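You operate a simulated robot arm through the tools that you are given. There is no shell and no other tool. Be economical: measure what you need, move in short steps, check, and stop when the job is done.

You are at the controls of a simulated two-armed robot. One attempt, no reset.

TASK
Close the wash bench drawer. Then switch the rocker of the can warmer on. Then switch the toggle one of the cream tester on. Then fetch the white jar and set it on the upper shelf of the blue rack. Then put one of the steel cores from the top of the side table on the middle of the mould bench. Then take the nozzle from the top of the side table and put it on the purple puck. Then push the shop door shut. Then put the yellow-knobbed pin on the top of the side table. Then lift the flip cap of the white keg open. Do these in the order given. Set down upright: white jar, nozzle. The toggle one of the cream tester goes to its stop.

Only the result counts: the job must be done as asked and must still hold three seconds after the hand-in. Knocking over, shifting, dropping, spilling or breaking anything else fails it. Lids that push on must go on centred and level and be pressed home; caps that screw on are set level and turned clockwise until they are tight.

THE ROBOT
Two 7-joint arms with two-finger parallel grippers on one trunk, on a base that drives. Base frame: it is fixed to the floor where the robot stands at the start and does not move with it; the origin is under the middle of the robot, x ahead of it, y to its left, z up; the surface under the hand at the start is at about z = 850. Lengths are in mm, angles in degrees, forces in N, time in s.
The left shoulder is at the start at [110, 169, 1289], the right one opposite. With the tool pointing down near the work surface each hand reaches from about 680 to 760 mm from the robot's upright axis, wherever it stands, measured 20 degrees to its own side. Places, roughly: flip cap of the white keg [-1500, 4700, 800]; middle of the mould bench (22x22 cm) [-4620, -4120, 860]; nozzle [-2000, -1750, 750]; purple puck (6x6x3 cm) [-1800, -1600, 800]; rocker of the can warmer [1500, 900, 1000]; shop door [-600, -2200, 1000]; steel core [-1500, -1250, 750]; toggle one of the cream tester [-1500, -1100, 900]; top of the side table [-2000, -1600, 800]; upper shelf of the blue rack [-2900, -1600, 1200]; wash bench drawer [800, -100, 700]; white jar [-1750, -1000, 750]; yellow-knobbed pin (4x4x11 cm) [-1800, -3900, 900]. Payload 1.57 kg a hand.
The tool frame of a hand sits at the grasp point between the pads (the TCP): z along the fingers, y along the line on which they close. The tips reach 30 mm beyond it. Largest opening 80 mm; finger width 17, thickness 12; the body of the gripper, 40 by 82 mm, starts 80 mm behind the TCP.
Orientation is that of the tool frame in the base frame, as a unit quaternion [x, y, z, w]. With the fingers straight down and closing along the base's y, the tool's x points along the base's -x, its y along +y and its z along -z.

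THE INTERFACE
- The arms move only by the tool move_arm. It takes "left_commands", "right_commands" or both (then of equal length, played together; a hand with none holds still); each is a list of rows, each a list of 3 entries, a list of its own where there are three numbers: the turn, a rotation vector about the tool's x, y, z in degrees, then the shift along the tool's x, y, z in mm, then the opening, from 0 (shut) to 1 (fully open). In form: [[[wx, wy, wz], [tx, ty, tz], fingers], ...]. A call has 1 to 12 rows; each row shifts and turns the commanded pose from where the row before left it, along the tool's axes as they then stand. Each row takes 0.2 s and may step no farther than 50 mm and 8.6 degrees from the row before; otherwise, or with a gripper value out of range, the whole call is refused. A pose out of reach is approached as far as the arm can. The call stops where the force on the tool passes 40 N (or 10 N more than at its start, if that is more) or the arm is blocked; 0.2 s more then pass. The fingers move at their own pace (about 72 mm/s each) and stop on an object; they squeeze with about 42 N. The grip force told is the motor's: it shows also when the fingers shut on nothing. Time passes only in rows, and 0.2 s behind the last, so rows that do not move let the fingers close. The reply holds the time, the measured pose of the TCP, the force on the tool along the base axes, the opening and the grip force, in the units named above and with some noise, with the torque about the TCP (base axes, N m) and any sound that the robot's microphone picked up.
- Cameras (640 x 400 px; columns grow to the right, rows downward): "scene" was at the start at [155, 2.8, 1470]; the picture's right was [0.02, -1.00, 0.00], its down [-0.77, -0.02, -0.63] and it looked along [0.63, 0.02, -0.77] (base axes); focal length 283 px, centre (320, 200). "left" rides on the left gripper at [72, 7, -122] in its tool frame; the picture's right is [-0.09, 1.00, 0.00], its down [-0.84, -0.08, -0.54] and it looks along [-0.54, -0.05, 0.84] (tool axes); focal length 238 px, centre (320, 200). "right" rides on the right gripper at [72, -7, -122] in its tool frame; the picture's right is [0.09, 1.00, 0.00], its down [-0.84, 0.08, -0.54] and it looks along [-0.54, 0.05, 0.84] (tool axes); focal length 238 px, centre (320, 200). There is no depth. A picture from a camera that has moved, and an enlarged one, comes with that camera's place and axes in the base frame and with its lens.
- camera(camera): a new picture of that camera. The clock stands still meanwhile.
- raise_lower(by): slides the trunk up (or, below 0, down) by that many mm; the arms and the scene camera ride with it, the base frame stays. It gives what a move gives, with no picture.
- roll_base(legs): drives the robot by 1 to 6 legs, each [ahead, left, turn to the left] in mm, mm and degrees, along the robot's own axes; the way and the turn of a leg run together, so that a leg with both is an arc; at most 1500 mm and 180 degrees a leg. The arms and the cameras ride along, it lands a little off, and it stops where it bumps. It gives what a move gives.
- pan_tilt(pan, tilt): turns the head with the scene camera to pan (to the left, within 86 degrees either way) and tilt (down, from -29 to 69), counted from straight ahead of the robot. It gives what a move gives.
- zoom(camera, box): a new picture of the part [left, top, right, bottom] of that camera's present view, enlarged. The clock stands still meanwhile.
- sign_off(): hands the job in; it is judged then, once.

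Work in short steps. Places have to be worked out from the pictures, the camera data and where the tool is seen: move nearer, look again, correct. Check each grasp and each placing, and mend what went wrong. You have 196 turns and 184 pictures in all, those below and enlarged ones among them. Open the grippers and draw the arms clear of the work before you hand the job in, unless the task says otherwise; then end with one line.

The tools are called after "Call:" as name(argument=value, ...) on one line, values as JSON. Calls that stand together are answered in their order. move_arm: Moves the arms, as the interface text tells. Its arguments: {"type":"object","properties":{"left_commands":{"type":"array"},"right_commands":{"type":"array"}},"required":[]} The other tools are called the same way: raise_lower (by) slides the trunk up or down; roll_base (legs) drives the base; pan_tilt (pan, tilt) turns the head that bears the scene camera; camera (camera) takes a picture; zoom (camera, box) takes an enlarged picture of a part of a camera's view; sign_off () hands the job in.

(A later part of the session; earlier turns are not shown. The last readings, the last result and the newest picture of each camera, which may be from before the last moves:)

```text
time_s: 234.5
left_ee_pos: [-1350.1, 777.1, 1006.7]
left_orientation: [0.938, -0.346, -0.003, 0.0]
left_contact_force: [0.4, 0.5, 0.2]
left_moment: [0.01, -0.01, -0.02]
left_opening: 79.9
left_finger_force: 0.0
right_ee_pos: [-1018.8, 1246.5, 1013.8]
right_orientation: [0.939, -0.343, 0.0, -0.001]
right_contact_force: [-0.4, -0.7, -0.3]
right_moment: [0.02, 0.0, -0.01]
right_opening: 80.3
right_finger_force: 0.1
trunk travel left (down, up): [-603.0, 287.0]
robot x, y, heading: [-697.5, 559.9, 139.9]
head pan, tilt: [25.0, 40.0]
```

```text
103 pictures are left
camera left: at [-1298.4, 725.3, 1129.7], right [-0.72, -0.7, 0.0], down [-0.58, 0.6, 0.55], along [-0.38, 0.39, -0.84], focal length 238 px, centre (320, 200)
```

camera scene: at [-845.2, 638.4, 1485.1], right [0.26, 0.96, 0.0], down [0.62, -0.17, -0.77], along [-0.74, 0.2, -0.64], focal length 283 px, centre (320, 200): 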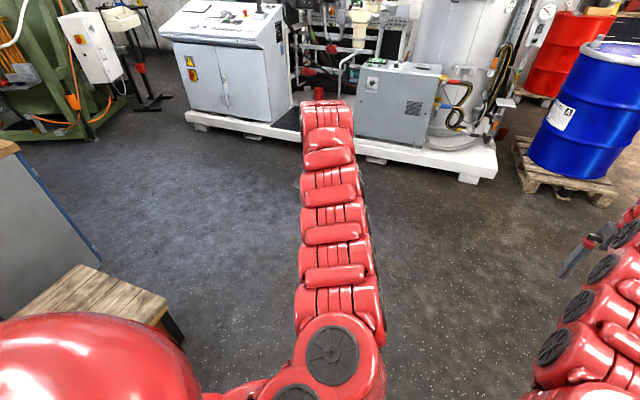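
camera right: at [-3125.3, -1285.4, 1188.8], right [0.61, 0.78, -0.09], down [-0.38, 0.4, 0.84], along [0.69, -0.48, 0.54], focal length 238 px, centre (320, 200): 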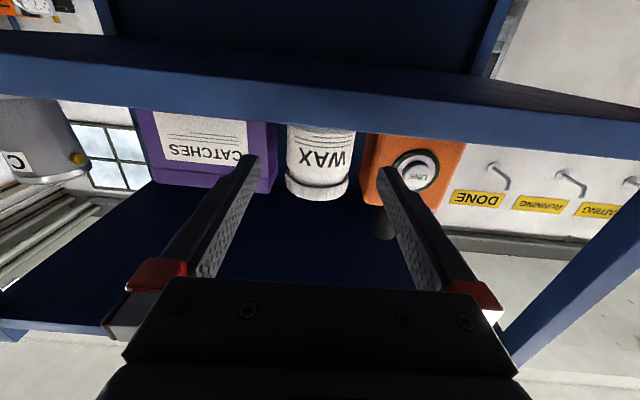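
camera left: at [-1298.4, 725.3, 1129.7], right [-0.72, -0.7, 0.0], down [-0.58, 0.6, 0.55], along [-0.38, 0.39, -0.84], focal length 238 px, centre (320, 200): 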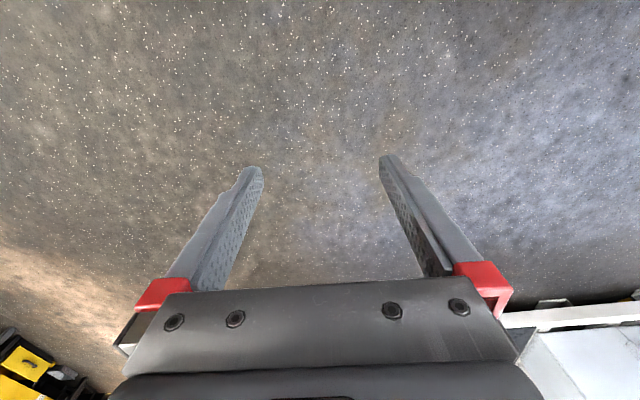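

The leg was too long and got refused. I split it and drive again.

Call:
roll_base(legs=[[0, 0, 4.4], [-576, 482, 0], [-576, 482, 0], [-272, 667, 0], [330, 12, 0]])

Call:
camera(camera="scene")

Call:
camera(camera="left")

```text
time_s: 245.6
left_ee_pos: [-1140.7, -1399.4, 1006.4]
left_orientation: [0.974, -0.228, -0.001, -0.002]
left_contact_force: [-1.0, 0.0, -1.6]
left_moment: [0.06, -0.03, -0.01]
left_opening: 79.9
left_finger_force: 0.1
right_ee_pos: [-933.5, -863.2, 1014.0]
right_orientation: [0.974, -0.225, -0.001, -0.003]
right_contact_force: [-0.4, -0.7, 0.4]
right_moment: [0.06, -0.05, 0.03]
right_opening: 80.1
right_finger_force: 0.1
trunk travel left (down, up): [-603.0, 287.0]
robot x, y, heading: [-455.1, -1448.4, 154.2]
head pan, tilt: [25.0, 40.0]
stopped in leg 4: the robot was blocked; the commanded pose is now the measured one
```

```text
102 pictures are left
camera scene: at [-618.7, -1412.7, 1484.8], right [0.02, 1.0, 0.0], down [0.64, -0.01, -0.76], along [-0.76, 0.02, -0.64], focal length 283 px, centre (320, 200)
```

scene: 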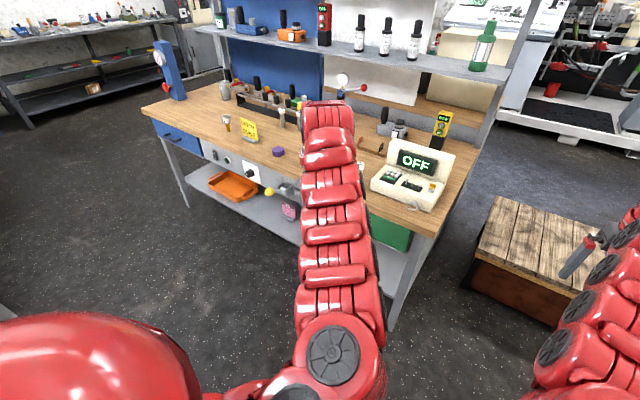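

```text
101 pictures are left
camera left: at [-1078.7, -1437.3, 1128.0], right [-0.53, -0.85, 0.0], down [-0.71, 0.44, 0.54], along [-0.46, 0.29, -0.84], focal length 238 px, centre (320, 200)
```

left: 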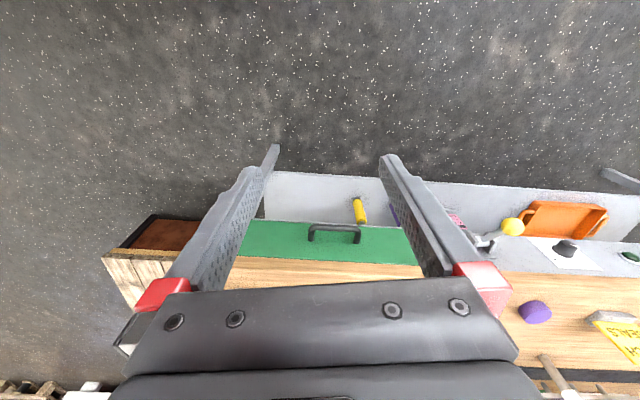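

The base bumped something behind it, probably the wash bench, because this waypoint was too close. I pull ahead away from it at once and square up to the table.

Call:
roll_base(legs=[[300, 60, 0], [0, 0, -10]])

Call:
pan_tilt(pan=86, tilt=35)

Call:
camera(camera="scene")

Call:
camera(camera="left")

```text
time_s: 248.4
left_ee_pos: [-1408.7, -1193.9, 1007.0]
left_orientation: [0.948, -0.318, -0.003, -0.001]
left_contact_force: [0.2, -0.3, -0.4]
left_moment: [-0.02, 0.0, 0.0]
left_opening: 79.8
left_finger_force: 0.0
right_ee_pos: [-1108.0, -706.7, 1015.2]
right_orientation: [0.949, -0.314, -0.002, -0.001]
right_contact_force: [-0.3, 0.8, 0.1]
right_moment: [0.0, 0.01, 0.0]
right_opening: 80.0
right_finger_force: 0.0
trunk travel left (down, up): [-603.0, 287.0]
robot x, y, heading: [-747.8, -1368.7, 143.3]
head pan, tilt: [25.0, 40.0]
```

```text
time_s: 249.7
left_ee_pos: [-1408.1, -1194.5, 1007.7]
left_orientation: [0.948, -0.317, -0.003, -0.001]
left_contact_force: [0.1, 0.4, 0.0]
left_moment: [0.0, 0.02, 0.02]
left_opening: 80.0
left_finger_force: 0.1
right_ee_pos: [-1107.1, -706.4, 1014.4]
right_orientation: [0.95, -0.313, -0.001, -0.001]
right_contact_force: [0.9, -0.5, -0.4]
right_moment: [0.0, 0.0, -0.01]
right_opening: 80.1
right_finger_force: 0.0
trunk travel left (down, up): [-603.0, 287.0]
robot x, y, heading: [-749.8, -1369.6, 143.5]
head pan, tilt: [85.9, 35.0]
```

```text
100 pictures are left
camera scene: at [-870.8, -1387.0, 1492.6], right [-0.76, 0.65, 0.0], down [0.37, 0.43, -0.82], along [-0.53, -0.62, -0.57], focal length 283 px, centre (320, 200)
```

scene: 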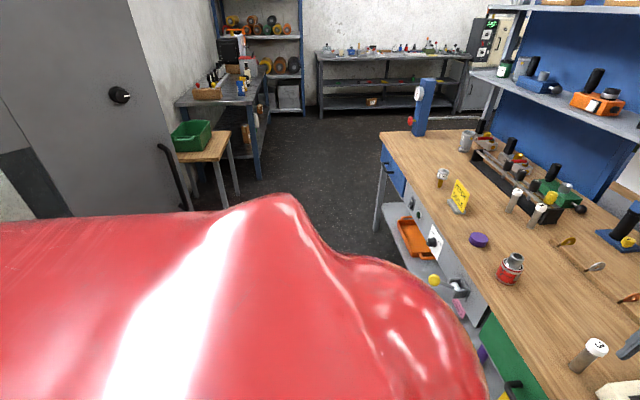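

```text
99 pictures are left
camera left: at [-1354.2, -1244.1, 1129.7], right [-0.67, -0.74, 0.0], down [-0.62, 0.56, 0.55], along [-0.4, 0.37, -0.84], focal length 238 px, centre (320, 200)
```

left: 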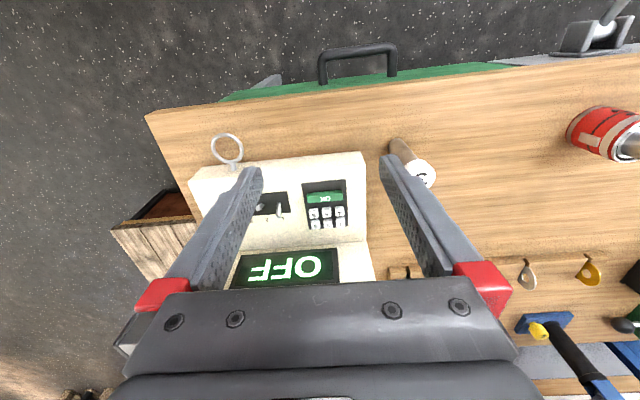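

The core "3" cap is at about (-1517, -1246, 889). I shift the base so the left hand is above it, and take a closer look at the nozzle candidate.

Call:
zoom(camera="scene", box=[400, 110, 600, 290])

Call:
roll_base(legs=[[0, 106, 0], [58, 0, 0]])

Call:
camera(camera="left")

```text
2.22 times, centred on (500, 200) of scene
camera zoom: at [-870.8, -1387.0, 1492.6], right [-0.76, 0.65, 0.0], down [0.37, 0.43, -0.82], along [-0.53, -0.62, -0.57], focal length 630 px, centre (-80, 200)
```

zoom: 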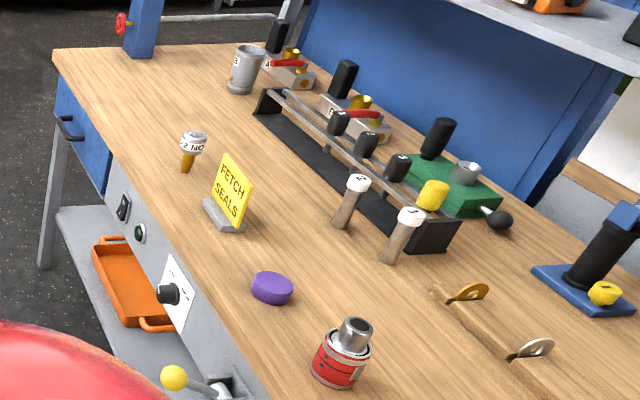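

```text
time_s: 251.4
left_ee_pos: [-1519.4, -1239.7, 1007.1]
left_orientation: [0.947, -0.32, -0.002, 0.0]
left_contact_force: [0.0, -0.2, 0.0]
left_moment: [-0.03, -0.04, 0.02]
left_opening: 80.1
left_finger_force: 0.1
right_ee_pos: [-1215.0, -752.9, 1013.9]
right_orientation: [0.948, -0.317, -0.001, -0.002]
right_contact_force: [-0.4, 0.1, 0.2]
right_moment: [-0.06, -0.02, 0.01]
right_opening: 79.8
right_finger_force: 0.1
trunk travel left (down, up): [-603.0, 287.0]
robot x, y, heading: [-857.2, -1419.8, 143.0]
head pan, tilt: [85.9, 35.0]
```

```text
97 pictures are left
camera left: at [-1464.8, -1289.2, 1129.3], right [-0.68, -0.74, 0.0], down [-0.62, 0.57, 0.55], along [-0.4, 0.37, -0.84], focal length 238 px, centre (320, 200)
```

left: 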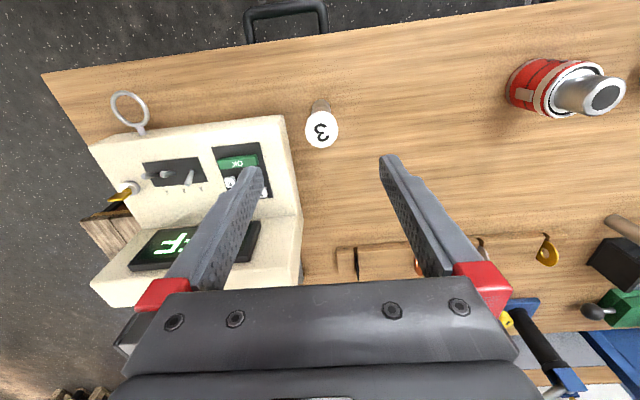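

The object labelled "2 NO…" with a gold tip is the nozzle. The core is under the hand; because the tester is close beside it, I pre-close to about 52 mm and descend.

Call:
move_arm(left_commands=[[[0, 0, 0], [4, 1, 0], 0.65], [[0, 0, 0], [0, 0, 40], 0.65], [[0, 0, 0], [0, 0, 40], 0.65], [[0, 0, 0], [0, 0, 0], 0.65]])

Call:
camera(camera="left")

```text
time_s: 252.4
left_ee_pos: [-1514.9, -1237.7, 956.2]
left_orientation: [0.946, -0.323, -0.001, 0.001]
left_contact_force: [0.0, 0.1, 0.3]
left_moment: [0.03, -0.02, 0.01]
left_opening: 51.8
left_finger_force: 0.1
left hand out of reach, approached as far as the arm can: row 3
right_ee_pos: [-1213.2, -752.7, 1013.7]
right_orientation: [0.948, -0.318, 0.0, -0.001]
right_contact_force: [-0.1, -0.1, -0.2]
right_moment: [0.01, -0.01, 0.0]
right_opening: 80.0
right_finger_force: 0.0
trunk travel left (down, up): [-603.0, 287.0]
robot x, y, heading: [-856.7, -1420.2, 142.9]
head pan, tilt: [85.9, 35.0]
```

```text
96 pictures are left
camera left: at [-1460.9, -1286.8, 1079.1], right [-0.68, -0.73, 0.0], down [-0.62, 0.57, 0.54], along [-0.4, 0.37, -0.84], focal length 238 px, centre (320, 200)
```

left: 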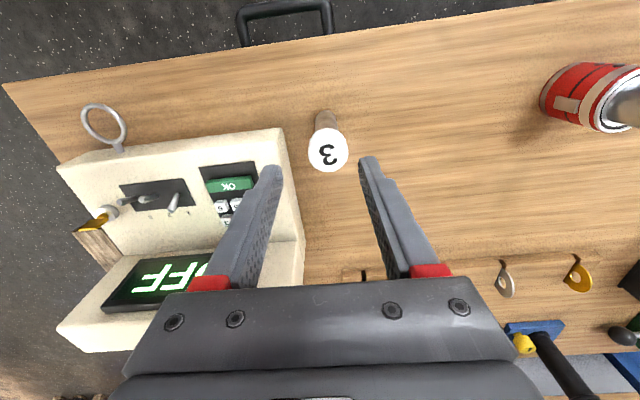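

I shift 6 mm left and use the trunk to descend to the core.

Call:
move_arm(left_commands=[[[0, 0, 0], [-1, 6, 0], 0.65], [[0, 0, 0], [0, 0, 0], 0.65]])

Call:
raise_lower(by=-55)

Call:
camera(camera="left")

```text
time_s: 253.0
left_ee_pos: [-1519.2, -1241.8, 958.2]
left_orientation: [0.947, -0.32, -0.003, 0.0]
left_contact_force: [0.9, -0.3, -0.4]
left_moment: [-0.01, -0.04, 0.02]
left_opening: 52.1
left_finger_force: 0.1
right_ee_pos: [-1214.6, -752.3, 1013.6]
right_orientation: [0.948, -0.317, -0.001, -0.001]
right_contact_force: [0.4, -0.4, 0.0]
right_moment: [0.0, -0.03, -0.01]
right_opening: 79.8
right_finger_force: 0.1
trunk travel left (down, up): [-603.0, 287.0]
robot x, y, heading: [-858.8, -1421.6, 142.8]
head pan, tilt: [85.9, 35.0]
```

```text
time_s: 254.0
left_ee_pos: [-1518.8, -1244.2, 903.8]
left_orientation: [0.948, -0.32, -0.002, -0.001]
left_contact_force: [1.3, 0.8, 0.0]
left_moment: [-0.02, -0.02, 0.01]
left_opening: 52.1
left_finger_force: 0.0
right_ee_pos: [-1213.3, -753.7, 960.0]
right_orientation: [0.948, -0.317, -0.001, -0.001]
right_contact_force: [0.5, 0.1, -0.2]
right_moment: [0.01, 0.0, -0.03]
right_opening: 80.2
right_finger_force: 0.1
trunk travel left (down, up): [-548.0, 342.0]
robot x, y, heading: [-856.3, -1418.0, 143.1]
head pan, tilt: [85.9, 35.0]
```

```text
95 pictures are left
camera left: at [-1465.0, -1292.3, 1024.7], right [-0.68, -0.74, 0.0], down [-0.62, 0.57, 0.55], along [-0.4, 0.37, -0.84], focal length 238 px, centre (320, 200)
```

left: 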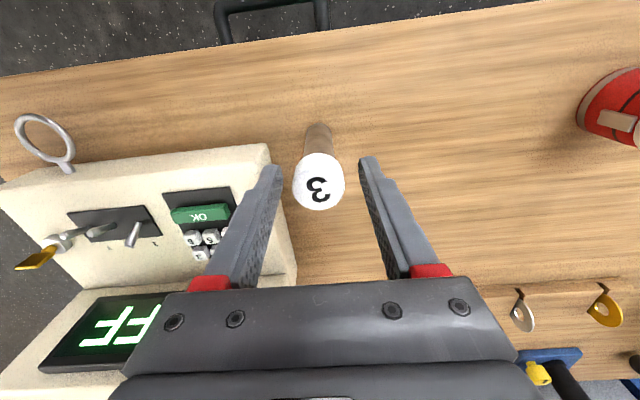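

The tester deck edge is only about 35 mm from the core, so I rotate the hand 90° for the fingers to straddle it the other way.

Call:
move_arm(left_commands=[[[0, 0, 8.2], [0, 0, 0], 0.65], [[0, 0, 8.2], [0, 0, 0], 0.65], [[0, 0, 8.2], [0, 0, 0], 0.65], [[0, 0, 8.2], [0, 0, 0], 0.65], [[0, 0, 8.2], [0, 0, 0], 0.65], [[0, 0, 8.2], [0, 0, 0], 0.65], [[0, 0, 8.2], [0, 0, 0], 0.65], [[0, 0, 8.2], [0, 0, 0], 0.65], [[0, 0, 8.2], [0, 0, 0], 0.65], [[0, 0, 8.2], [0, 0, 0], 0.65], [[0, 0, 8.0], [0, 0, 0], 0.65]])

Call:
camera(camera="left")

```text
time_s: 256.4
left_ee_pos: [-1519.2, -1243.1, 902.0]
left_orientation: [-0.443, 0.897, 0.003, -0.001]
left_contact_force: [0.4, 0.2, -0.1]
left_moment: [-0.02, 0.02, 0.01]
left_opening: 51.8
left_finger_force: 0.0
right_ee_pos: [-1213.8, -752.3, 958.0]
right_orientation: [0.948, -0.317, -0.001, -0.002]
right_contact_force: [0.2, 0.1, -0.1]
right_moment: [0.0, 0.0, -0.01]
right_opening: 80.1
right_finger_force: 0.1
trunk travel left (down, up): [-548.0, 342.0]
robot x, y, heading: [-857.1, -1414.7, 143.2]
head pan, tilt: [85.9, 35.0]
```

```text
94 pictures are left
camera left: at [-1567.7, -1295.8, 1024.9], right [-0.73, 0.68, 0.0], down [0.57, 0.62, 0.54], along [0.36, 0.4, -0.84], focal length 238 px, centre (320, 200)
```

left: 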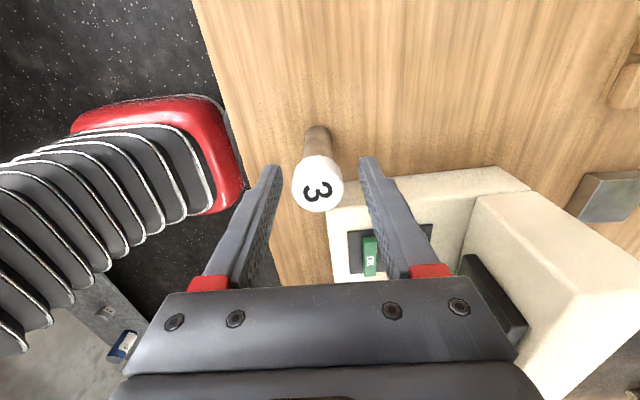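

Clear now. I lower 45 mm and close on the core.

Call:
raise_lower(by=-45)

Call:
move_arm(left_commands=[[[0, 0, 0], [0, 0, 0], 0], [[0, 0, 0], [0, 0, 0], 0], [[0, 0, 0], [0, 0, 0], 0]])

Call:
camera(camera="left")

```text
time_s: 257.2
left_ee_pos: [-1518.5, -1242.5, 857.8]
left_orientation: [-0.444, 0.896, 0.003, -0.001]
left_contact_force: [-0.2, 0.3, -0.8]
left_moment: [-0.03, 0.0, 0.0]
left_opening: 51.7
left_finger_force: 0.0
right_ee_pos: [-1214.3, -752.7, 914.6]
right_orientation: [0.949, -0.317, -0.002, -0.001]
right_contact_force: [0.2, -0.4, -0.3]
right_moment: [-0.02, -0.02, -0.01]
right_opening: 80.0
right_finger_force: 0.0
trunk travel left (down, up): [-503.0, 387.0]
robot x, y, heading: [-860.2, -1419.3, 142.9]
head pan, tilt: [85.9, 35.0]
```

```text
time_s: 258.1
left_ee_pos: [-1520.5, -1241.9, 857.2]
left_orientation: [-0.444, 0.896, 0.002, -0.001]
left_contact_force: [1.4, -1.1, 0.0]
left_moment: [-0.05, -0.03, 0.0]
left_opening: 30.5
left_finger_force: 39.8
right_ee_pos: [-1213.7, -753.3, 914.3]
right_orientation: [0.948, -0.318, -0.001, -0.001]
right_contact_force: [0.3, 0.1, 0.3]
right_moment: [0.01, -0.02, 0.01]
right_opening: 80.1
right_finger_force: 0.1
trunk travel left (down, up): [-503.0, 387.0]
robot x, y, heading: [-855.7, -1422.2, 143.2]
head pan, tilt: [85.9, 35.0]
```

```text
93 pictures are left
camera left: at [-1567.5, -1296.1, 979.8], right [-0.74, 0.68, 0.0], down [0.57, 0.62, 0.54], along [0.36, 0.4, -0.84], focal length 238 px, centre (320, 200)
```

left: 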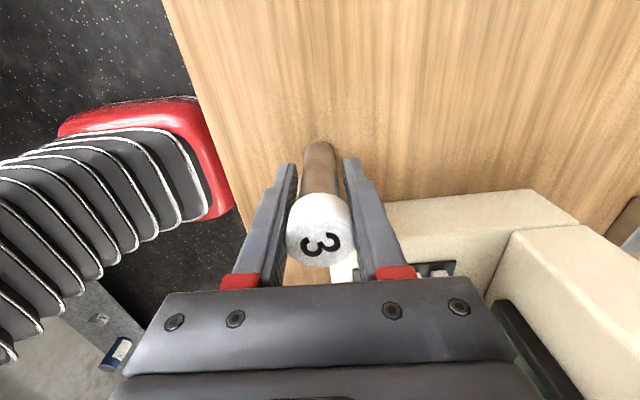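

The core is gripped (30.5 mm). I lift it, back off, turn along the table, and drive past its far end toward the mould bench.

Call:
raise_lower(by=170)

Call:
roll_base(legs=[[-140, 0, 0], [0, 0, 91], [1150, -150, 0], [900, -150, 0]])

Call:
pan_tilt(pan=-20, tilt=25)

Call:
camera(camera="scene")

```text
time_s: 260.0
left_ee_pos: [-1518.8, -1241.0, 1026.8]
left_orientation: [-0.443, 0.896, 0.001, 0.0]
left_contact_force: [0.5, 0.1, -1.9]
left_moment: [-0.03, 0.01, 0.01]
left_opening: 30.8
left_finger_force: 39.9
right_ee_pos: [-1215.0, -751.9, 1083.4]
right_orientation: [0.948, -0.318, -0.001, -0.002]
right_contact_force: [0.1, 0.4, 0.4]
right_moment: [0.0, -0.01, 0.01]
right_opening: 80.1
right_finger_force: 0.0
trunk travel left (down, up): [-673.0, 217.0]
robot x, y, heading: [-856.6, -1417.9, 143.2]
head pan, tilt: [85.9, 35.0]
```

```text
time_s: 274.9
left_ee_pos: [-2446.6, -3572.9, 1028.0]
left_orientation: [0.942, -0.336, 0.0, 0.001]
left_contact_force: [-0.4, -1.0, -2.5]
left_moment: [0.02, -0.02, 0.01]
left_opening: 30.4
left_finger_force: 39.7
right_ee_pos: [-2925.4, -3250.3, 1083.5]
right_orientation: [0.902, 0.431, -0.001, 0.0]
right_contact_force: [0.0, -0.7, 0.8]
right_moment: [-0.02, 0.01, 0.03]
right_opening: 80.0
right_finger_force: 0.3
trunk travel left (down, up): [-673.0, 217.0]
robot x, y, heading: [-2243.2, -2917.9, -129.1]
head pan, tilt: [85.9, 35.0]
```

```text
time_s: 276.8
left_ee_pos: [-2447.2, -3572.9, 1027.4]
left_orientation: [0.942, -0.336, -0.001, 0.002]
left_contact_force: [-1.0, -0.7, -2.1]
left_moment: [-0.03, -0.01, -0.01]
left_opening: 30.6
left_finger_force: 39.7
right_ee_pos: [-2924.4, -3250.7, 1084.1]
right_orientation: [0.902, 0.431, -0.002, -0.001]
right_contact_force: [0.2, 0.2, 0.3]
right_moment: [0.02, 0.01, 0.02]
right_opening: 80.2
right_finger_force: 0.0
trunk travel left (down, up): [-673.0, 217.0]
robot x, y, heading: [-2247.5, -2917.5, -128.9]
head pan, tilt: [-20.0, 25.0]
```

```text
92 pictures are left
camera scene: at [-2378.6, -3026.8, 1578.3], right [-0.52, 0.86, 0.0], down [0.36, 0.22, -0.91], along [-0.78, -0.47, -0.42], focal length 283 px, centre (320, 200)
```

scene: 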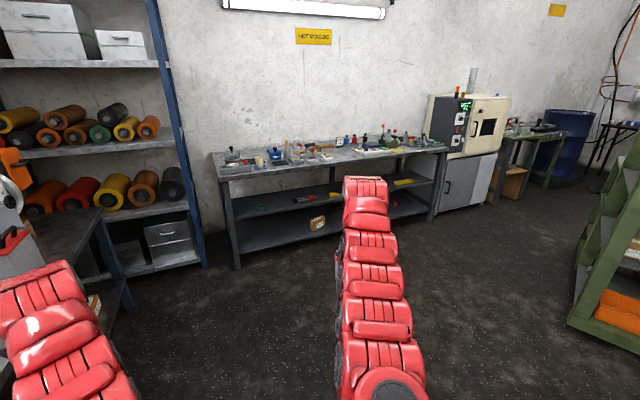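

Call:
zoom(camera="scene", box=[200, 110, 460, 200])

```text
2.46 times, centred on (330, 155) of scene
camera zoom: at [-2378.6, -3026.8, 1578.3], right [-0.52, 0.86, 0.0], down [0.36, 0.22, -0.91], along [-0.78, -0.47, -0.42], focal length 697 px, centre (295, 311)
```

zoom: 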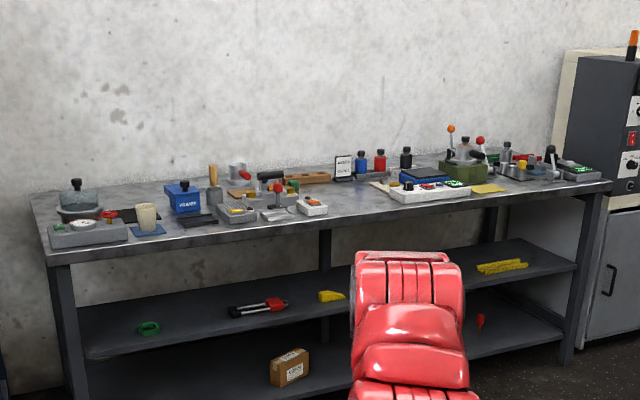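

The gap near the bench's middle looks free. I square to the bench and drive to just short of it.

Call:
roll_base(legs=[[0, 0, 3.2], [780, -742, 0], [740, -742, 0]])

Call:
pan_tilt(pan=15, tilt=35)

Call:
camera(camera="scene")

```text
time_s: 287.6
left_ee_pos: [-4501.7, -3886.1, 1026.8]
left_orientation: [0.947, -0.321, -0.001, 0.001]
left_contact_force: [0.3, 0.1, -3.1]
left_moment: [-0.02, 0.01, -0.03]
left_opening: 30.4
left_finger_force: 40.0
right_ee_pos: [-4988.9, -3581.0, 1083.7]
right_orientation: [0.895, 0.446, -0.001, -0.001]
right_contact_force: [0.3, -0.8, -0.6]
right_moment: [-0.01, 0.0, 0.01]
right_opening: 80.0
right_finger_force: 0.0
trunk travel left (down, up): [-673.0, 217.0]
robot x, y, heading: [-4321.8, -3228.9, -127.2]
head pan, tilt: [-20.0, 25.0]
```

```text
time_s: 288.6
left_ee_pos: [-4501.0, -3886.6, 1027.0]
left_orientation: [0.947, -0.321, 0.0, 0.002]
left_contact_force: [0.1, 0.9, -2.4]
left_moment: [-0.03, 0.01, -0.02]
left_opening: 30.5
left_finger_force: 39.4
right_ee_pos: [-4989.8, -3580.7, 1085.0]
right_orientation: [0.895, 0.445, -0.001, -0.001]
right_contact_force: [-0.5, -0.7, 0.4]
right_moment: [-0.01, -0.03, 0.0]
right_opening: 79.9
right_finger_force: 0.1
trunk travel left (down, up): [-673.0, 217.0]
robot x, y, heading: [-4323.0, -3226.5, -127.0]
head pan, tilt: [15.0, 35.0]
```

```text
90 pictures are left
camera scene: at [-4406.6, -3370.7, 1562.6], right [-0.93, 0.38, 0.0], down [0.22, 0.53, -0.82], along [-0.31, -0.76, -0.57], focal length 283 px, centre (320, 200)
```

scene: 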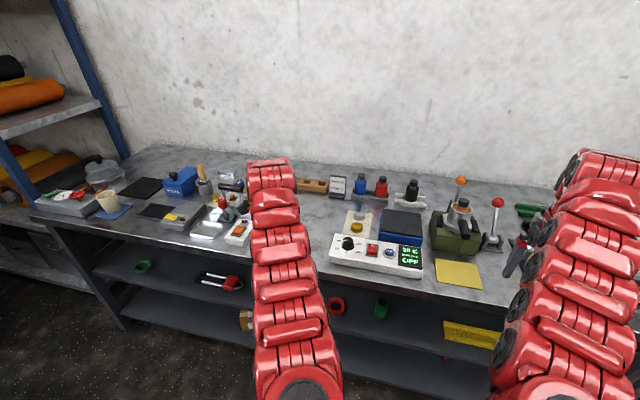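

Call:
camera(camera="left")

```text
89 pictures are left
camera left: at [-4446.8, -3936.4, 1149.7], right [-0.68, -0.73, 0.0], down [-0.62, 0.57, 0.54], along [-0.4, 0.36, -0.84], focal length 238 px, centre (320, 200)
```

left: 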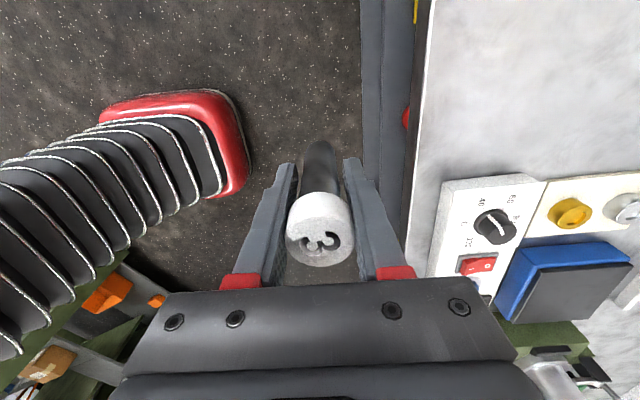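

The spot at M is clear, with neighbours at least 130 mm away. I drive closer and then extend the arm over M.

Call:
roll_base(legs=[[195, 45, 0]])

Call:
move_arm(left_commands=[[[0, 0, 0], [0, 32, 0], 0], [[0, 0, 0], [0, 31, 20], 0], [[0, 0, 0], [0, 0, 20], 0]])

Call:
camera(camera="left")

Call:
camera(camera="scene")

```text
time_s: 290.2
left_ee_pos: [-4582.0, -4070.0, 1027.5]
left_orientation: [0.947, -0.32, 0.0, 0.002]
left_contact_force: [-0.9, 0.2, -2.2]
left_moment: [-0.03, 0.0, -0.03]
left_opening: 30.9
left_finger_force: 39.7
right_ee_pos: [-5068.1, -3764.0, 1084.6]
right_orientation: [0.895, 0.446, -0.001, 0.0]
right_contact_force: [0.0, 0.6, 0.0]
right_moment: [0.01, -0.02, -0.01]
right_opening: 80.2
right_finger_force: 0.1
trunk travel left (down, up): [-673.0, 217.0]
robot x, y, heading: [-4404.1, -3410.4, -127.0]
head pan, tilt: [15.0, 35.0]
```

```text
time_s: 291.0
left_ee_pos: [-4618.7, -4119.4, 985.7]
left_orientation: [0.948, -0.319, 0.0, 0.002]
left_contact_force: [0.7, 0.8, -2.3]
left_moment: [-0.03, -0.02, 0.02]
left_opening: 30.7
left_finger_force: 39.7
right_ee_pos: [-5068.7, -3763.9, 1084.2]
right_orientation: [0.895, 0.446, 0.0, 0.0]
right_contact_force: [0.4, 1.2, 0.3]
right_moment: [-0.01, -0.04, -0.01]
right_opening: 79.8
right_finger_force: 0.0
trunk travel left (down, up): [-673.0, 217.0]
robot x, y, heading: [-4404.6, -3408.0, -127.0]
head pan, tilt: [15.0, 35.0]
```

```text
88 pictures are left
camera left: at [-4565.4, -4168.4, 1108.5], right [-0.68, -0.74, 0.0], down [-0.62, 0.57, 0.54], along [-0.4, 0.36, -0.84], focal length 238 px, centre (320, 200)
```

left: 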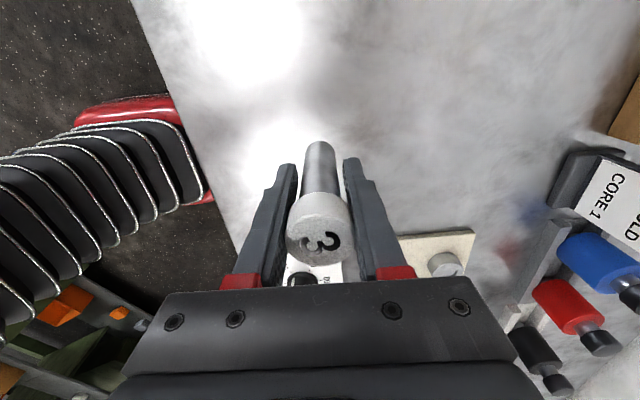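

```text
87 pictures are left
camera scene: at [-4487.2, -3553.1, 1562.6], right [-0.93, 0.37, 0.0], down [0.21, 0.53, -0.82], along [-0.31, -0.76, -0.57], focal length 283 px, centre (320, 200)
```

scene: 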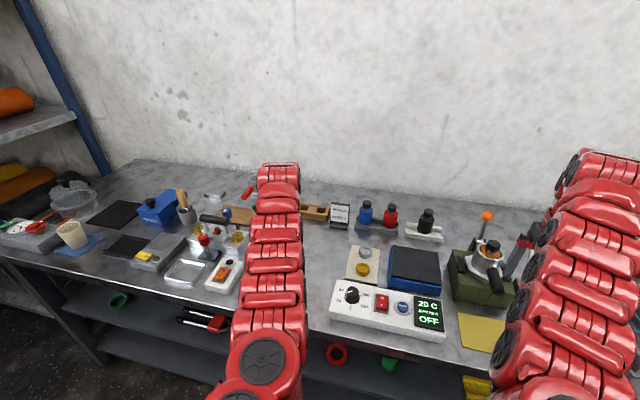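

The core is over M. I lower it toward the surface.

Call:
move_arm(left_commands=[[[0, 0, 0], [0, 0, 20], 0], [[0, 0, 0], [0, 0, 15], 0], [[0, 0, 0], [0, 0, 5], 0], [[0, 0, 0], [0, 0, 4], 0], [[0, 0, 0], [0, 0, 4], 0], [[0, 0, 0], [0, 0, 4], 0], [[0, 0, 0], [0, 0, 0], 0]])

```text
time_s: 292.6
left_ee_pos: [-4618.4, -4122.6, 934.9]
left_orientation: [0.948, -0.319, -0.001, 0.002]
left_contact_force: [0.1, 0.2, -2.1]
left_moment: [0.01, 0.05, -0.01]
left_opening: 30.8
left_finger_force: 40.1
right_ee_pos: [-5068.9, -3763.8, 1084.6]
right_orientation: [0.895, 0.446, -0.001, 0.0]
right_contact_force: [0.0, 0.6, -0.6]
right_moment: [0.0, 0.0, -0.03]
right_opening: 80.4
right_finger_force: 0.0
trunk travel left (down, up): [-673.0, 217.0]
robot x, y, heading: [-4402.9, -3408.2, -126.8]
head pan, tilt: [15.0, 35.0]
```

No contact yet at 935, so I continue in small steps.

Call:
move_arm(left_commands=[[[0, 0, 0], [0, 0, 3], 0], [[0, 0, 0], [0, 0, 3], 0], [[0, 0, 0], [0, 0, 3], 0], [[0, 0, 0], [0, 0, 0], 0]])

Call:
camera(camera="left")

```text
time_s: 293.6
left_ee_pos: [-4618.6, -4121.6, 925.5]
left_orientation: [0.948, -0.319, -0.001, 0.001]
left_contact_force: [-0.4, 0.3, -2.1]
left_moment: [0.01, 0.02, -0.01]
left_opening: 30.5
left_finger_force: 39.2
right_ee_pos: [-5069.9, -3764.7, 1083.8]
right_orientation: [0.895, 0.447, -0.001, -0.001]
right_contact_force: [0.5, 0.2, -0.2]
right_moment: [0.02, -0.01, 0.0]
right_opening: 80.0
right_finger_force: 0.1
trunk travel left (down, up): [-673.0, 217.0]
robot x, y, heading: [-4408.2, -3408.4, -127.0]
head pan, tilt: [15.0, 35.0]
```

```text
86 pictures are left
camera left: at [-4564.1, -4170.2, 1048.2], right [-0.68, -0.74, 0.0], down [-0.62, 0.57, 0.54], along [-0.4, 0.36, -0.84], focal length 238 px, centre (320, 200)
```

left: 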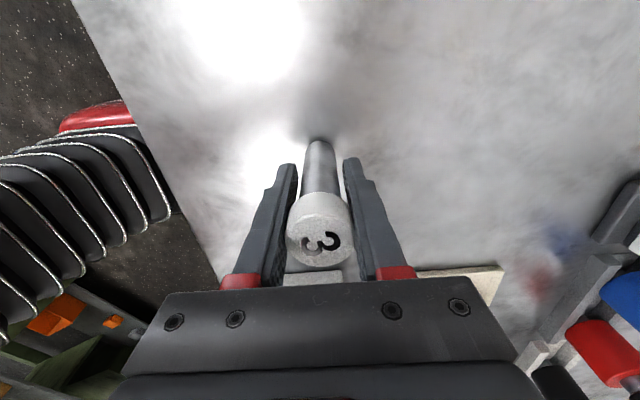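

Call:
move_arm(left_commands=[[[0, 0, 0], [0, 0, 4], 0], [[0, 0, 0], [0, 0, 4], 0], [[0, 0, 0], [0, 0, 4], 0], [[0, 0, 0], [0, 0, 0], 0]])

```text
time_s: 294.6
left_ee_pos: [-4617.5, -4120.5, 916.4]
left_orientation: [0.948, -0.32, 0.0, 0.007]
left_contact_force: [0.9, -5.4, 24.0]
left_moment: [-0.04, -0.2, 0.0]
left_opening: 30.5
left_finger_force: 39.7
right_ee_pos: [-5068.2, -3761.8, 1085.2]
right_orientation: [0.895, 0.446, -0.002, 0.0]
right_contact_force: [0.6, -0.3, -0.2]
right_moment: [-0.01, 0.03, 0.02]
right_opening: 80.0
right_finger_force: 0.1
trunk travel left (down, up): [-673.0, 217.0]
robot x, y, heading: [-4404.8, -3407.2, -127.2]
head pan, tilt: [15.0, 35.0]
```

Contact at 24 N. I ease up 2 mm, release, and rise clear.

Call:
move_arm(left_commands=[[[0, 0, 0], [0, 0, -2], 0], [[0, 0, 0], [0, 0, 0], 0.6], [[0, 0, 0], [0, 0, 0], 0.8], [[0, 0, 0], [0, 0, -30], 0.8], [[0, 0, 0], [0, 0, -40], 0.8], [[0, 0, 0], [0, 0, -40], 0.8]])

Call:
camera(camera="left")

```text
time_s: 296.0
left_ee_pos: [-4618.9, -4118.5, 1028.3]
left_orientation: [0.948, -0.32, -0.002, 0.003]
left_contact_force: [0.6, 0.0, 0.7]
left_moment: [0.0, 0.05, 0.02]
left_opening: 63.9
left_finger_force: 0.2
right_ee_pos: [-5069.0, -3764.3, 1084.9]
right_orientation: [0.895, 0.446, -0.002, -0.001]
right_contact_force: [0.0, -0.2, 1.0]
right_moment: [-0.04, 0.02, 0.01]
right_opening: 80.1
right_finger_force: 0.1
trunk travel left (down, up): [-673.0, 217.0]
robot x, y, heading: [-4407.1, -3408.3, -126.8]
head pan, tilt: [15.0, 35.0]
```

```text
85 pictures are left
camera left: at [-4564.9, -4168.1, 1151.0], right [-0.68, -0.74, 0.01], down [-0.62, 0.57, 0.54], along [-0.4, 0.36, -0.84], focal length 238 px, centre (320, 200)
```

left: 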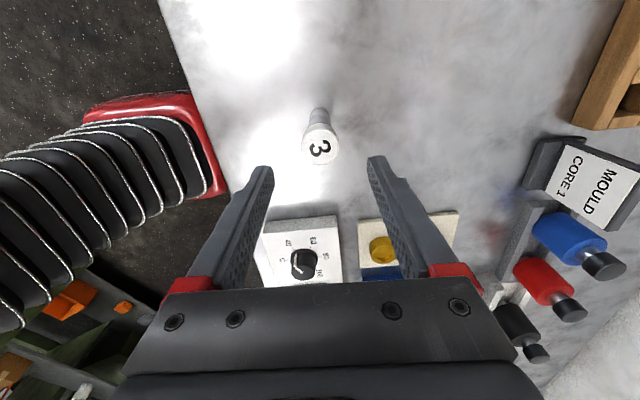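

Call:
zoom(camera="scene", box=[300, 190, 460, 270])

```text
4.00 times, centred on (380, 230) of scene
camera zoom: at [-4486.6, -3552.8, 1562.7], right [-0.93, 0.37, 0.0], down [0.21, 0.53, -0.82], along [-0.31, -0.76, -0.57], focal length 1133 px, centre (80, 80)
```

zoom: 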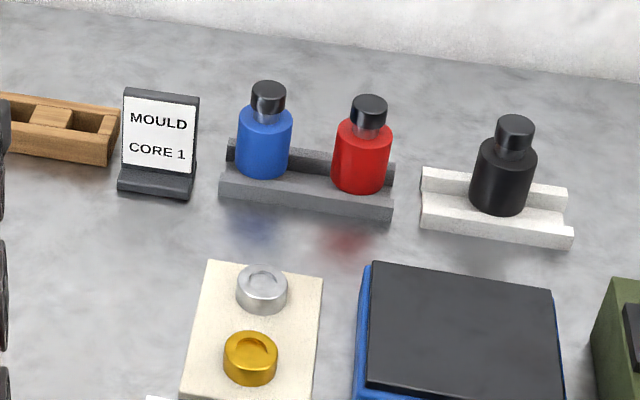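

The core stands on M; "one of the steel cores" makes any of them fine. Next is the nozzle: I back away from the bench, restore the hand's rotation, and return to the table's left side.

Call:
roll_base(legs=[[-300, 0, 0], [-450, 425, 1.2], [-450, 425, 0], [-440, 750, 0]])

Call:
move_arm(left_commands=[[[0, 0, -8.2], [0, 0, 0], 1], [[0, 0, -8.2], [0, 0, 0], 1], [[0, 0, -8.2], [0, 0, 0], 1], [[0, 0, -8.2], [0, 0, 0], 1], [[0, 0, -8.2], [0, 0, 0], 1], [[0, 0, -8.2], [0, 0, 0], 1], [[0, 0, -8.2], [0, 0, 0], 1], [[0, 0, -8.2], [0, 0, 0], 1], [[0, 0, -8.2], [0, 0, 0], 1], [[0, 0, -8.2], [0, 0, 0], 1], [[0, 0, -8.0], [0, 0, 0], 1]])

Call:
pan_tilt(pan=-30, tilt=35)

```text
time_s: 308.5
left_ee_pos: [-2316.7, -3709.7, 1026.7]
left_orientation: [0.955, -0.296, -0.001, 0.003]
left_contact_force: [-0.7, 0.0, -0.3]
left_moment: [-0.03, -0.03, -0.01]
left_opening: 64.1
left_finger_force: 0.1
right_ee_pos: [-2783.5, -3378.5, 1083.6]
right_orientation: [0.883, 0.468, -0.002, 0.001]
right_contact_force: [0.6, 0.0, -1.0]
right_moment: [-0.02, 0.0, 0.04]
right_opening: 80.3
right_finger_force: 0.2
trunk travel left (down, up): [-673.0, 217.0]
robot x, y, heading: [-2137.9, -2988.3, -123.9]
head pan, tilt: [15.0, 35.0]
```

```text
time_s: 310.9
left_ee_pos: [-2317.3, -3709.6, 1027.5]
left_orientation: [0.884, 0.467, -0.003, 0.001]
left_contact_force: [0.0, 0.6, -0.9]
left_moment: [0.02, -0.02, -0.02]
left_opening: 80.2
left_finger_force: 0.0
right_ee_pos: [-2784.2, -3377.1, 1083.9]
right_orientation: [0.883, 0.469, -0.001, 0.0]
right_contact_force: [-1.3, 0.1, -0.5]
right_moment: [0.0, -0.03, 0.02]
right_opening: 79.8
right_finger_force: 0.2
trunk travel left (down, up): [-673.0, 217.0]
robot x, y, heading: [-2138.1, -2991.1, -124.2]
head pan, tilt: [15.0, 35.0]
```

```text
time_s: 312.0
left_ee_pos: [-2317.3, -3708.8, 1026.8]
left_orientation: [0.885, 0.465, -0.002, 0.001]
left_contact_force: [-0.3, 0.3, -0.1]
left_moment: [0.0, -0.01, 0.01]
left_opening: 80.2
left_finger_force: 0.0
right_ee_pos: [-2783.4, -3378.3, 1083.7]
right_orientation: [0.883, 0.469, -0.001, 0.0]
right_contact_force: [0.6, -0.6, -0.1]
right_moment: [0.02, 0.04, 0.0]
right_opening: 79.8
right_finger_force: 0.1
trunk travel left (down, up): [-673.0, 217.0]
robot x, y, heading: [-2138.1, -2988.6, -124.1]
head pan, tilt: [-30.0, 35.0]
```

Call:
roll_base(legs=[[0, 0, -1.7], [-1238, 81, 0], [0, 0, -90]])

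Call:
pan_tilt(pan=10, tilt=45)

Call:
camera(camera="scene")

Call:
camera(camera="left")

```text
time_s: 322.4
left_ee_pos: [-2100.2, -1862.5, 1028.4]
left_orientation: [0.96, -0.281, -0.003, 0.0]
left_contact_force: [-0.7, 0.4, 0.2]
left_moment: [0.0, -0.03, 0.0]
left_opening: 80.0
left_finger_force: 0.1
right_ee_pos: [-1782.1, -1385.1, 1084.7]
right_orientation: [0.961, -0.278, 0.0, -0.001]
right_contact_force: [-0.8, -0.8, -0.1]
right_moment: [0.0, 0.02, 0.0]
right_opening: 79.7
right_finger_force: 0.0
trunk travel left (down, up): [-673.0, 217.0]
robot x, y, heading: [-1377.7, -2018.0, 147.6]
head pan, tilt: [-30.0, 35.0]
```

```text
time_s: 323.4
left_ee_pos: [-2099.0, -1862.0, 1027.5]
left_orientation: [0.96, -0.281, -0.002, -0.001]
left_contact_force: [-0.4, 0.0, -0.2]
left_moment: [0.01, 0.02, -0.01]
left_opening: 80.0
left_finger_force: 0.1
right_ee_pos: [-1782.6, -1385.0, 1083.8]
right_orientation: [0.961, -0.278, -0.001, -0.001]
right_contact_force: [0.8, 0.1, 1.0]
right_moment: [-0.01, -0.01, 0.01]
right_opening: 80.2
right_finger_force: 0.0
trunk travel left (down, up): [-673.0, 217.0]
robot x, y, heading: [-1372.4, -2018.7, 147.6]
head pan, tilt: [10.0, 45.0]
```

```text
83 pictures are left
camera scene: at [-1518.2, -1944.4, 1547.8], right [0.38, 0.93, 0.0], down [0.65, -0.27, -0.71], along [-0.65, 0.27, -0.71], focal length 283 px, centre (320, 200)
```

scene: 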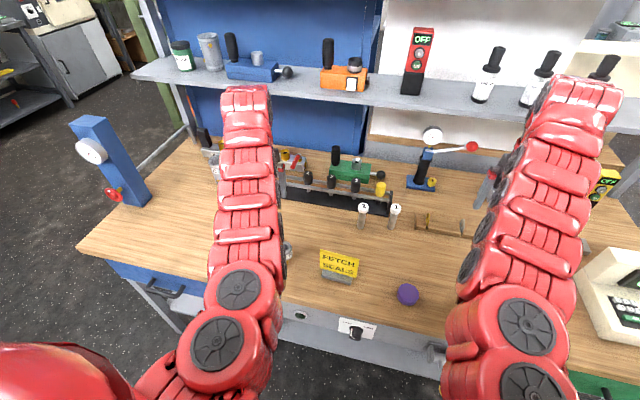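

```text
82 pictures are left
camera left: at [-2041.9, -1907.5, 1149.9], right [-0.61, -0.79, 0.0], down [-0.66, 0.51, 0.55], along [-0.43, 0.34, -0.84], focal length 238 px, centre (320, 200)
```

left: 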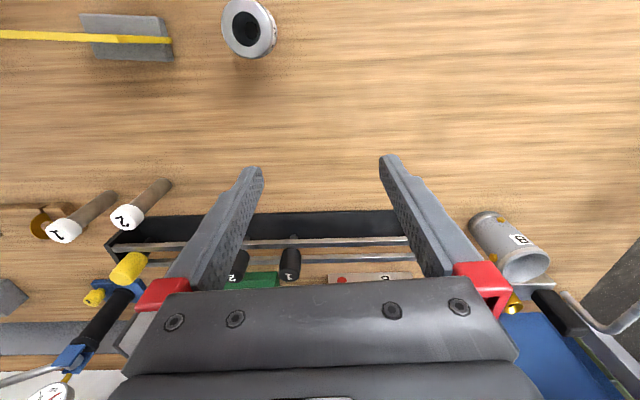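

The nozzle is seen from above at about (-1986, -1857). I move the base so the left hand is over it.

Call:
roll_base(legs=[[-90, -62, 0]])

Call:
camera(camera="left")

Call:
camera(camera="scene")

```text
time_s: 324.6
left_ee_pos: [-1993.3, -1858.0, 1026.9]
left_orientation: [0.96, -0.281, -0.002, -0.001]
left_contact_force: [0.9, 0.0, 0.2]
left_moment: [0.01, -0.01, 0.01]
left_opening: 80.2
left_finger_force: 0.0
right_ee_pos: [-1675.2, -1380.4, 1085.5]
right_orientation: [0.961, -0.278, 0.0, -0.001]
right_contact_force: [0.6, 0.0, -0.6]
right_moment: [0.02, 0.02, 0.03]
right_opening: 79.8
right_finger_force: 0.0
trunk travel left (down, up): [-673.0, 217.0]
robot x, y, heading: [-1263.8, -2011.0, 147.6]
head pan, tilt: [10.0, 45.0]
```

```text
81 pictures are left
camera left: at [-1934.9, -1903.0, 1149.8], right [-0.61, -0.79, 0.0], down [-0.66, 0.51, 0.55], along [-0.43, 0.33, -0.84], focal length 238 px, centre (320, 200)
```

left: 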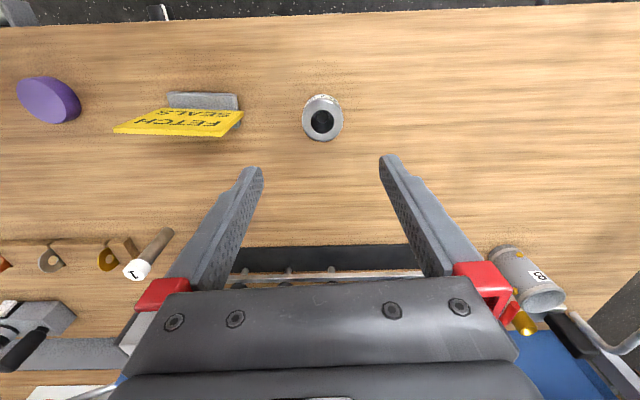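

```text
80 pictures are left
camera scene: at [-1411.1, -1939.3, 1547.7], right [0.38, 0.93, 0.0], down [0.65, -0.27, -0.71], along [-0.65, 0.27, -0.71], focal length 283 px, centre (320, 200)
```

scene: 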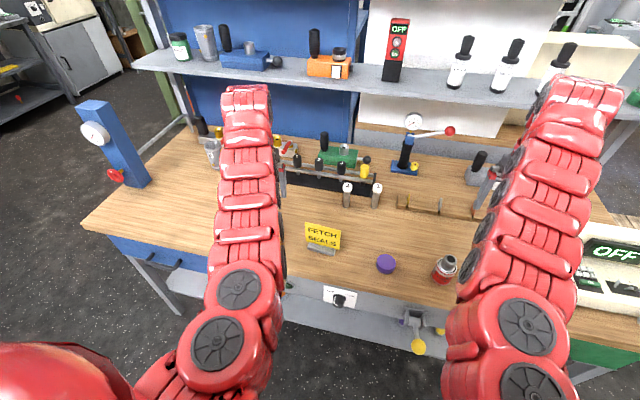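

The nozzle top is at (-1990, -1862, 875) with a 46 mm head. I lower the trunk 70 mm and descend with the arm, open, around the head.

Call:
raise_lower(by=-70)

Call:
move_arm(left_commands=[[[0, 0, 0], [4.7, 2, 0], 1], [[0, 0, 0], [0, 0, 35], 1], [[0, 0, 0], [0, 0, 25], 1], [[0, 0, 0], [0, 0, 0], 1]])

Call:
camera(camera="left")

```text
time_s: 325.7
left_ee_pos: [-1992.9, -1858.1, 958.5]
left_orientation: [0.96, -0.281, -0.002, -0.001]
left_contact_force: [0.3, -0.1, 0.4]
left_moment: [0.01, -0.03, 0.01]
left_opening: 80.1
left_finger_force: 0.1
right_ee_pos: [-1675.6, -1379.7, 1015.9]
right_orientation: [0.961, -0.278, -0.001, 0.0]
right_contact_force: [-0.4, 0.0, -0.1]
right_moment: [-0.01, 0.02, 0.0]
right_opening: 80.0
right_finger_force: 0.2
trunk travel left (down, up): [-603.0, 287.0]
robot x, y, heading: [-1267.1, -2014.7, 147.7]
head pan, tilt: [10.0, 45.0]
```

```text
time_s: 326.7
left_ee_pos: [-1990.3, -1863.5, 895.3]
left_orientation: [0.96, -0.281, -0.002, 0.0]
left_contact_force: [-0.3, 0.2, -0.2]
left_moment: [-0.03, -0.01, -0.02]
left_opening: 80.3
left_finger_force: 0.1
right_ee_pos: [-1675.3, -1380.6, 1013.5]
right_orientation: [0.96, -0.278, 0.0, -0.002]
right_contact_force: [0.2, 0.4, 0.1]
right_moment: [0.01, 0.02, 0.0]
right_opening: 79.9
right_finger_force: 0.0
trunk travel left (down, up): [-603.0, 287.0]
robot x, y, heading: [-1265.7, -2013.3, 147.8]
head pan, tilt: [10.0, 45.0]
```

```text
79 pictures are left
camera left: at [-1931.2, -1908.4, 1017.9], right [-0.61, -0.79, 0.0], down [-0.66, 0.51, 0.55], along [-0.43, 0.34, -0.84], focal length 238 px, centre (320, 200)
```

left: 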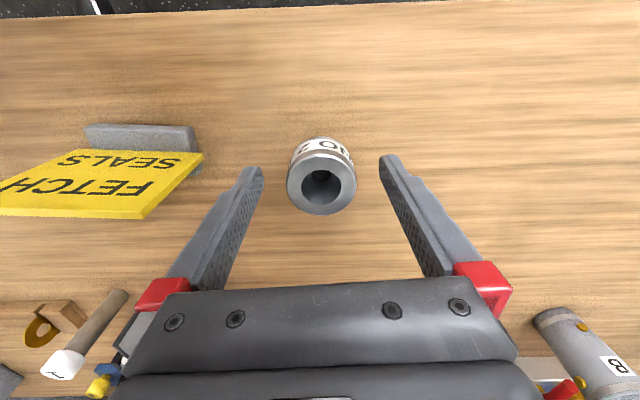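

Call:
move_arm(left_commands=[[[0, 0, 0], [-4, -1, 20], 1], [[0, 0, 0], [0, 0, 17], 1], [[0, 0, 0], [0, 0, 0], 0], [[0, 0, 0], [0, 0, 0], 0], [[0, 0, 0], [0, 0, 0], 0]])

Call:
camera(camera="left")

```text
time_s: 327.9
left_ee_pos: [-1993.4, -1859.7, 859.8]
left_orientation: [0.96, -0.28, -0.002, -0.001]
left_contact_force: [-0.1, 1.8, -0.3]
left_moment: [0.01, -0.02, -0.01]
left_opening: 43.9
left_finger_force: 42.6
right_ee_pos: [-1676.2, -1380.8, 1014.2]
right_orientation: [0.961, -0.278, 0.0, -0.001]
right_contact_force: [0.4, 0.6, 0.1]
right_moment: [0.0, -0.01, 0.01]
right_opening: 80.2
right_finger_force: 0.1
trunk travel left (down, up): [-603.0, 287.0]
robot x, y, heading: [-1268.1, -2011.6, 148.0]
head pan, tilt: [10.0, 45.0]
```

```text
78 pictures are left
camera left: at [-1934.5, -1904.8, 981.8], right [-0.61, -0.79, 0.0], down [-0.66, 0.51, 0.55], along [-0.43, 0.33, -0.84], focal length 238 px, centre (320, 200)
```

left: 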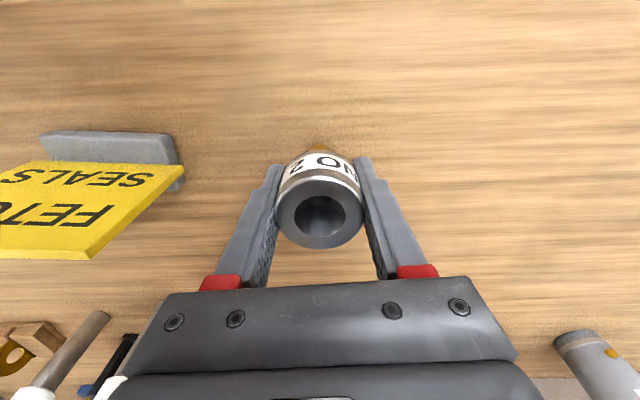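

Nozzle gripped at 43.9 mm. I lift it 130 mm, over the sign, and move the base to the purple puck at about (-1766, -1585).

Call:
move_arm(left_commands=[[[0, 0, 0], [0, 0, -30], 0], [[0, 0, 0], [0, 0, -40], 0], [[0, 0, 0], [0, 0, -40], 0], [[0, 0, 0], [0, 0, -30], 0]])

Call:
roll_base(legs=[[-45, 0, 0], [0, -352, 0]])

Call:
camera(camera="left")

Call:
camera(camera="scene")

```text
time_s: 328.9
left_ee_pos: [-1989.3, -1861.1, 1004.4]
left_orientation: [0.96, -0.281, -0.002, 0.0]
left_contact_force: [-0.1, 0.0, -1.6]
left_moment: [0.02, 0.02, -0.03]
left_opening: 43.8
left_finger_force: 41.8
right_ee_pos: [-1676.2, -1380.8, 1012.9]
right_orientation: [0.96, -0.278, 0.0, -0.001]
right_contact_force: [0.3, 0.1, 0.3]
right_moment: [-0.02, 0.01, -0.02]
right_opening: 80.2
right_finger_force: 0.1
trunk travel left (down, up): [-603.0, 287.0]
robot x, y, heading: [-1265.2, -2012.0, 147.7]
head pan, tilt: [10.0, 45.0]
```

```text
time_s: 331.7
left_ee_pos: [-1761.4, -1581.2, 1003.2]
left_orientation: [0.958, -0.286, -0.004, -0.001]
left_contact_force: [-0.2, 0.9, -1.3]
left_moment: [-0.02, 0.03, 0.01]
left_opening: 43.9
left_finger_force: 41.6
right_ee_pos: [-1442.8, -1104.2, 1013.7]
right_orientation: [0.959, -0.283, -0.002, -0.002]
right_contact_force: [0.1, -0.4, 0.0]
right_moment: [-0.01, -0.01, -0.02]
right_opening: 80.1
right_finger_force: 0.0
trunk travel left (down, up): [-603.0, 287.0]
robot x, y, heading: [-1042.5, -1746.5, 147.4]
head pan, tilt: [10.0, 45.0]
```

```text
77 pictures are left
camera left: at [-1704.1, -1626.6, 1126.4], right [-0.62, -0.78, 0.0], down [-0.66, 0.52, 0.55], along [-0.43, 0.34, -0.84], focal length 238 px, centre (320, 200)
```

left: 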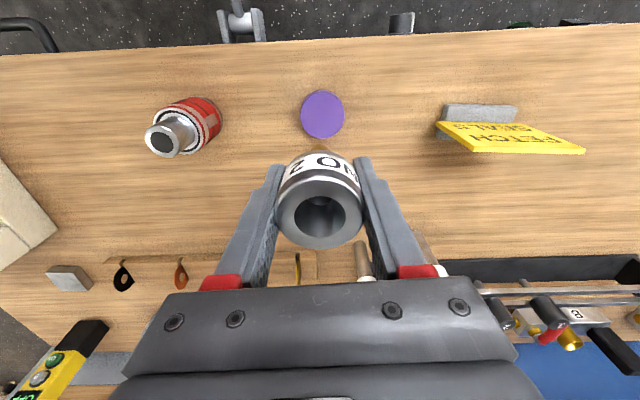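

```text
76 pictures are left
camera scene: at [-1183.7, -1665.2, 1477.8], right [0.39, 0.92, 0.0], down [0.65, -0.27, -0.71], along [-0.65, 0.27, -0.71], focal length 283 px, centre (320, 200)
```

scene: 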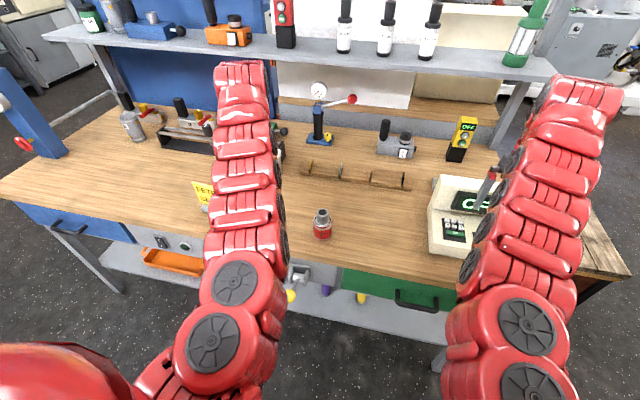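

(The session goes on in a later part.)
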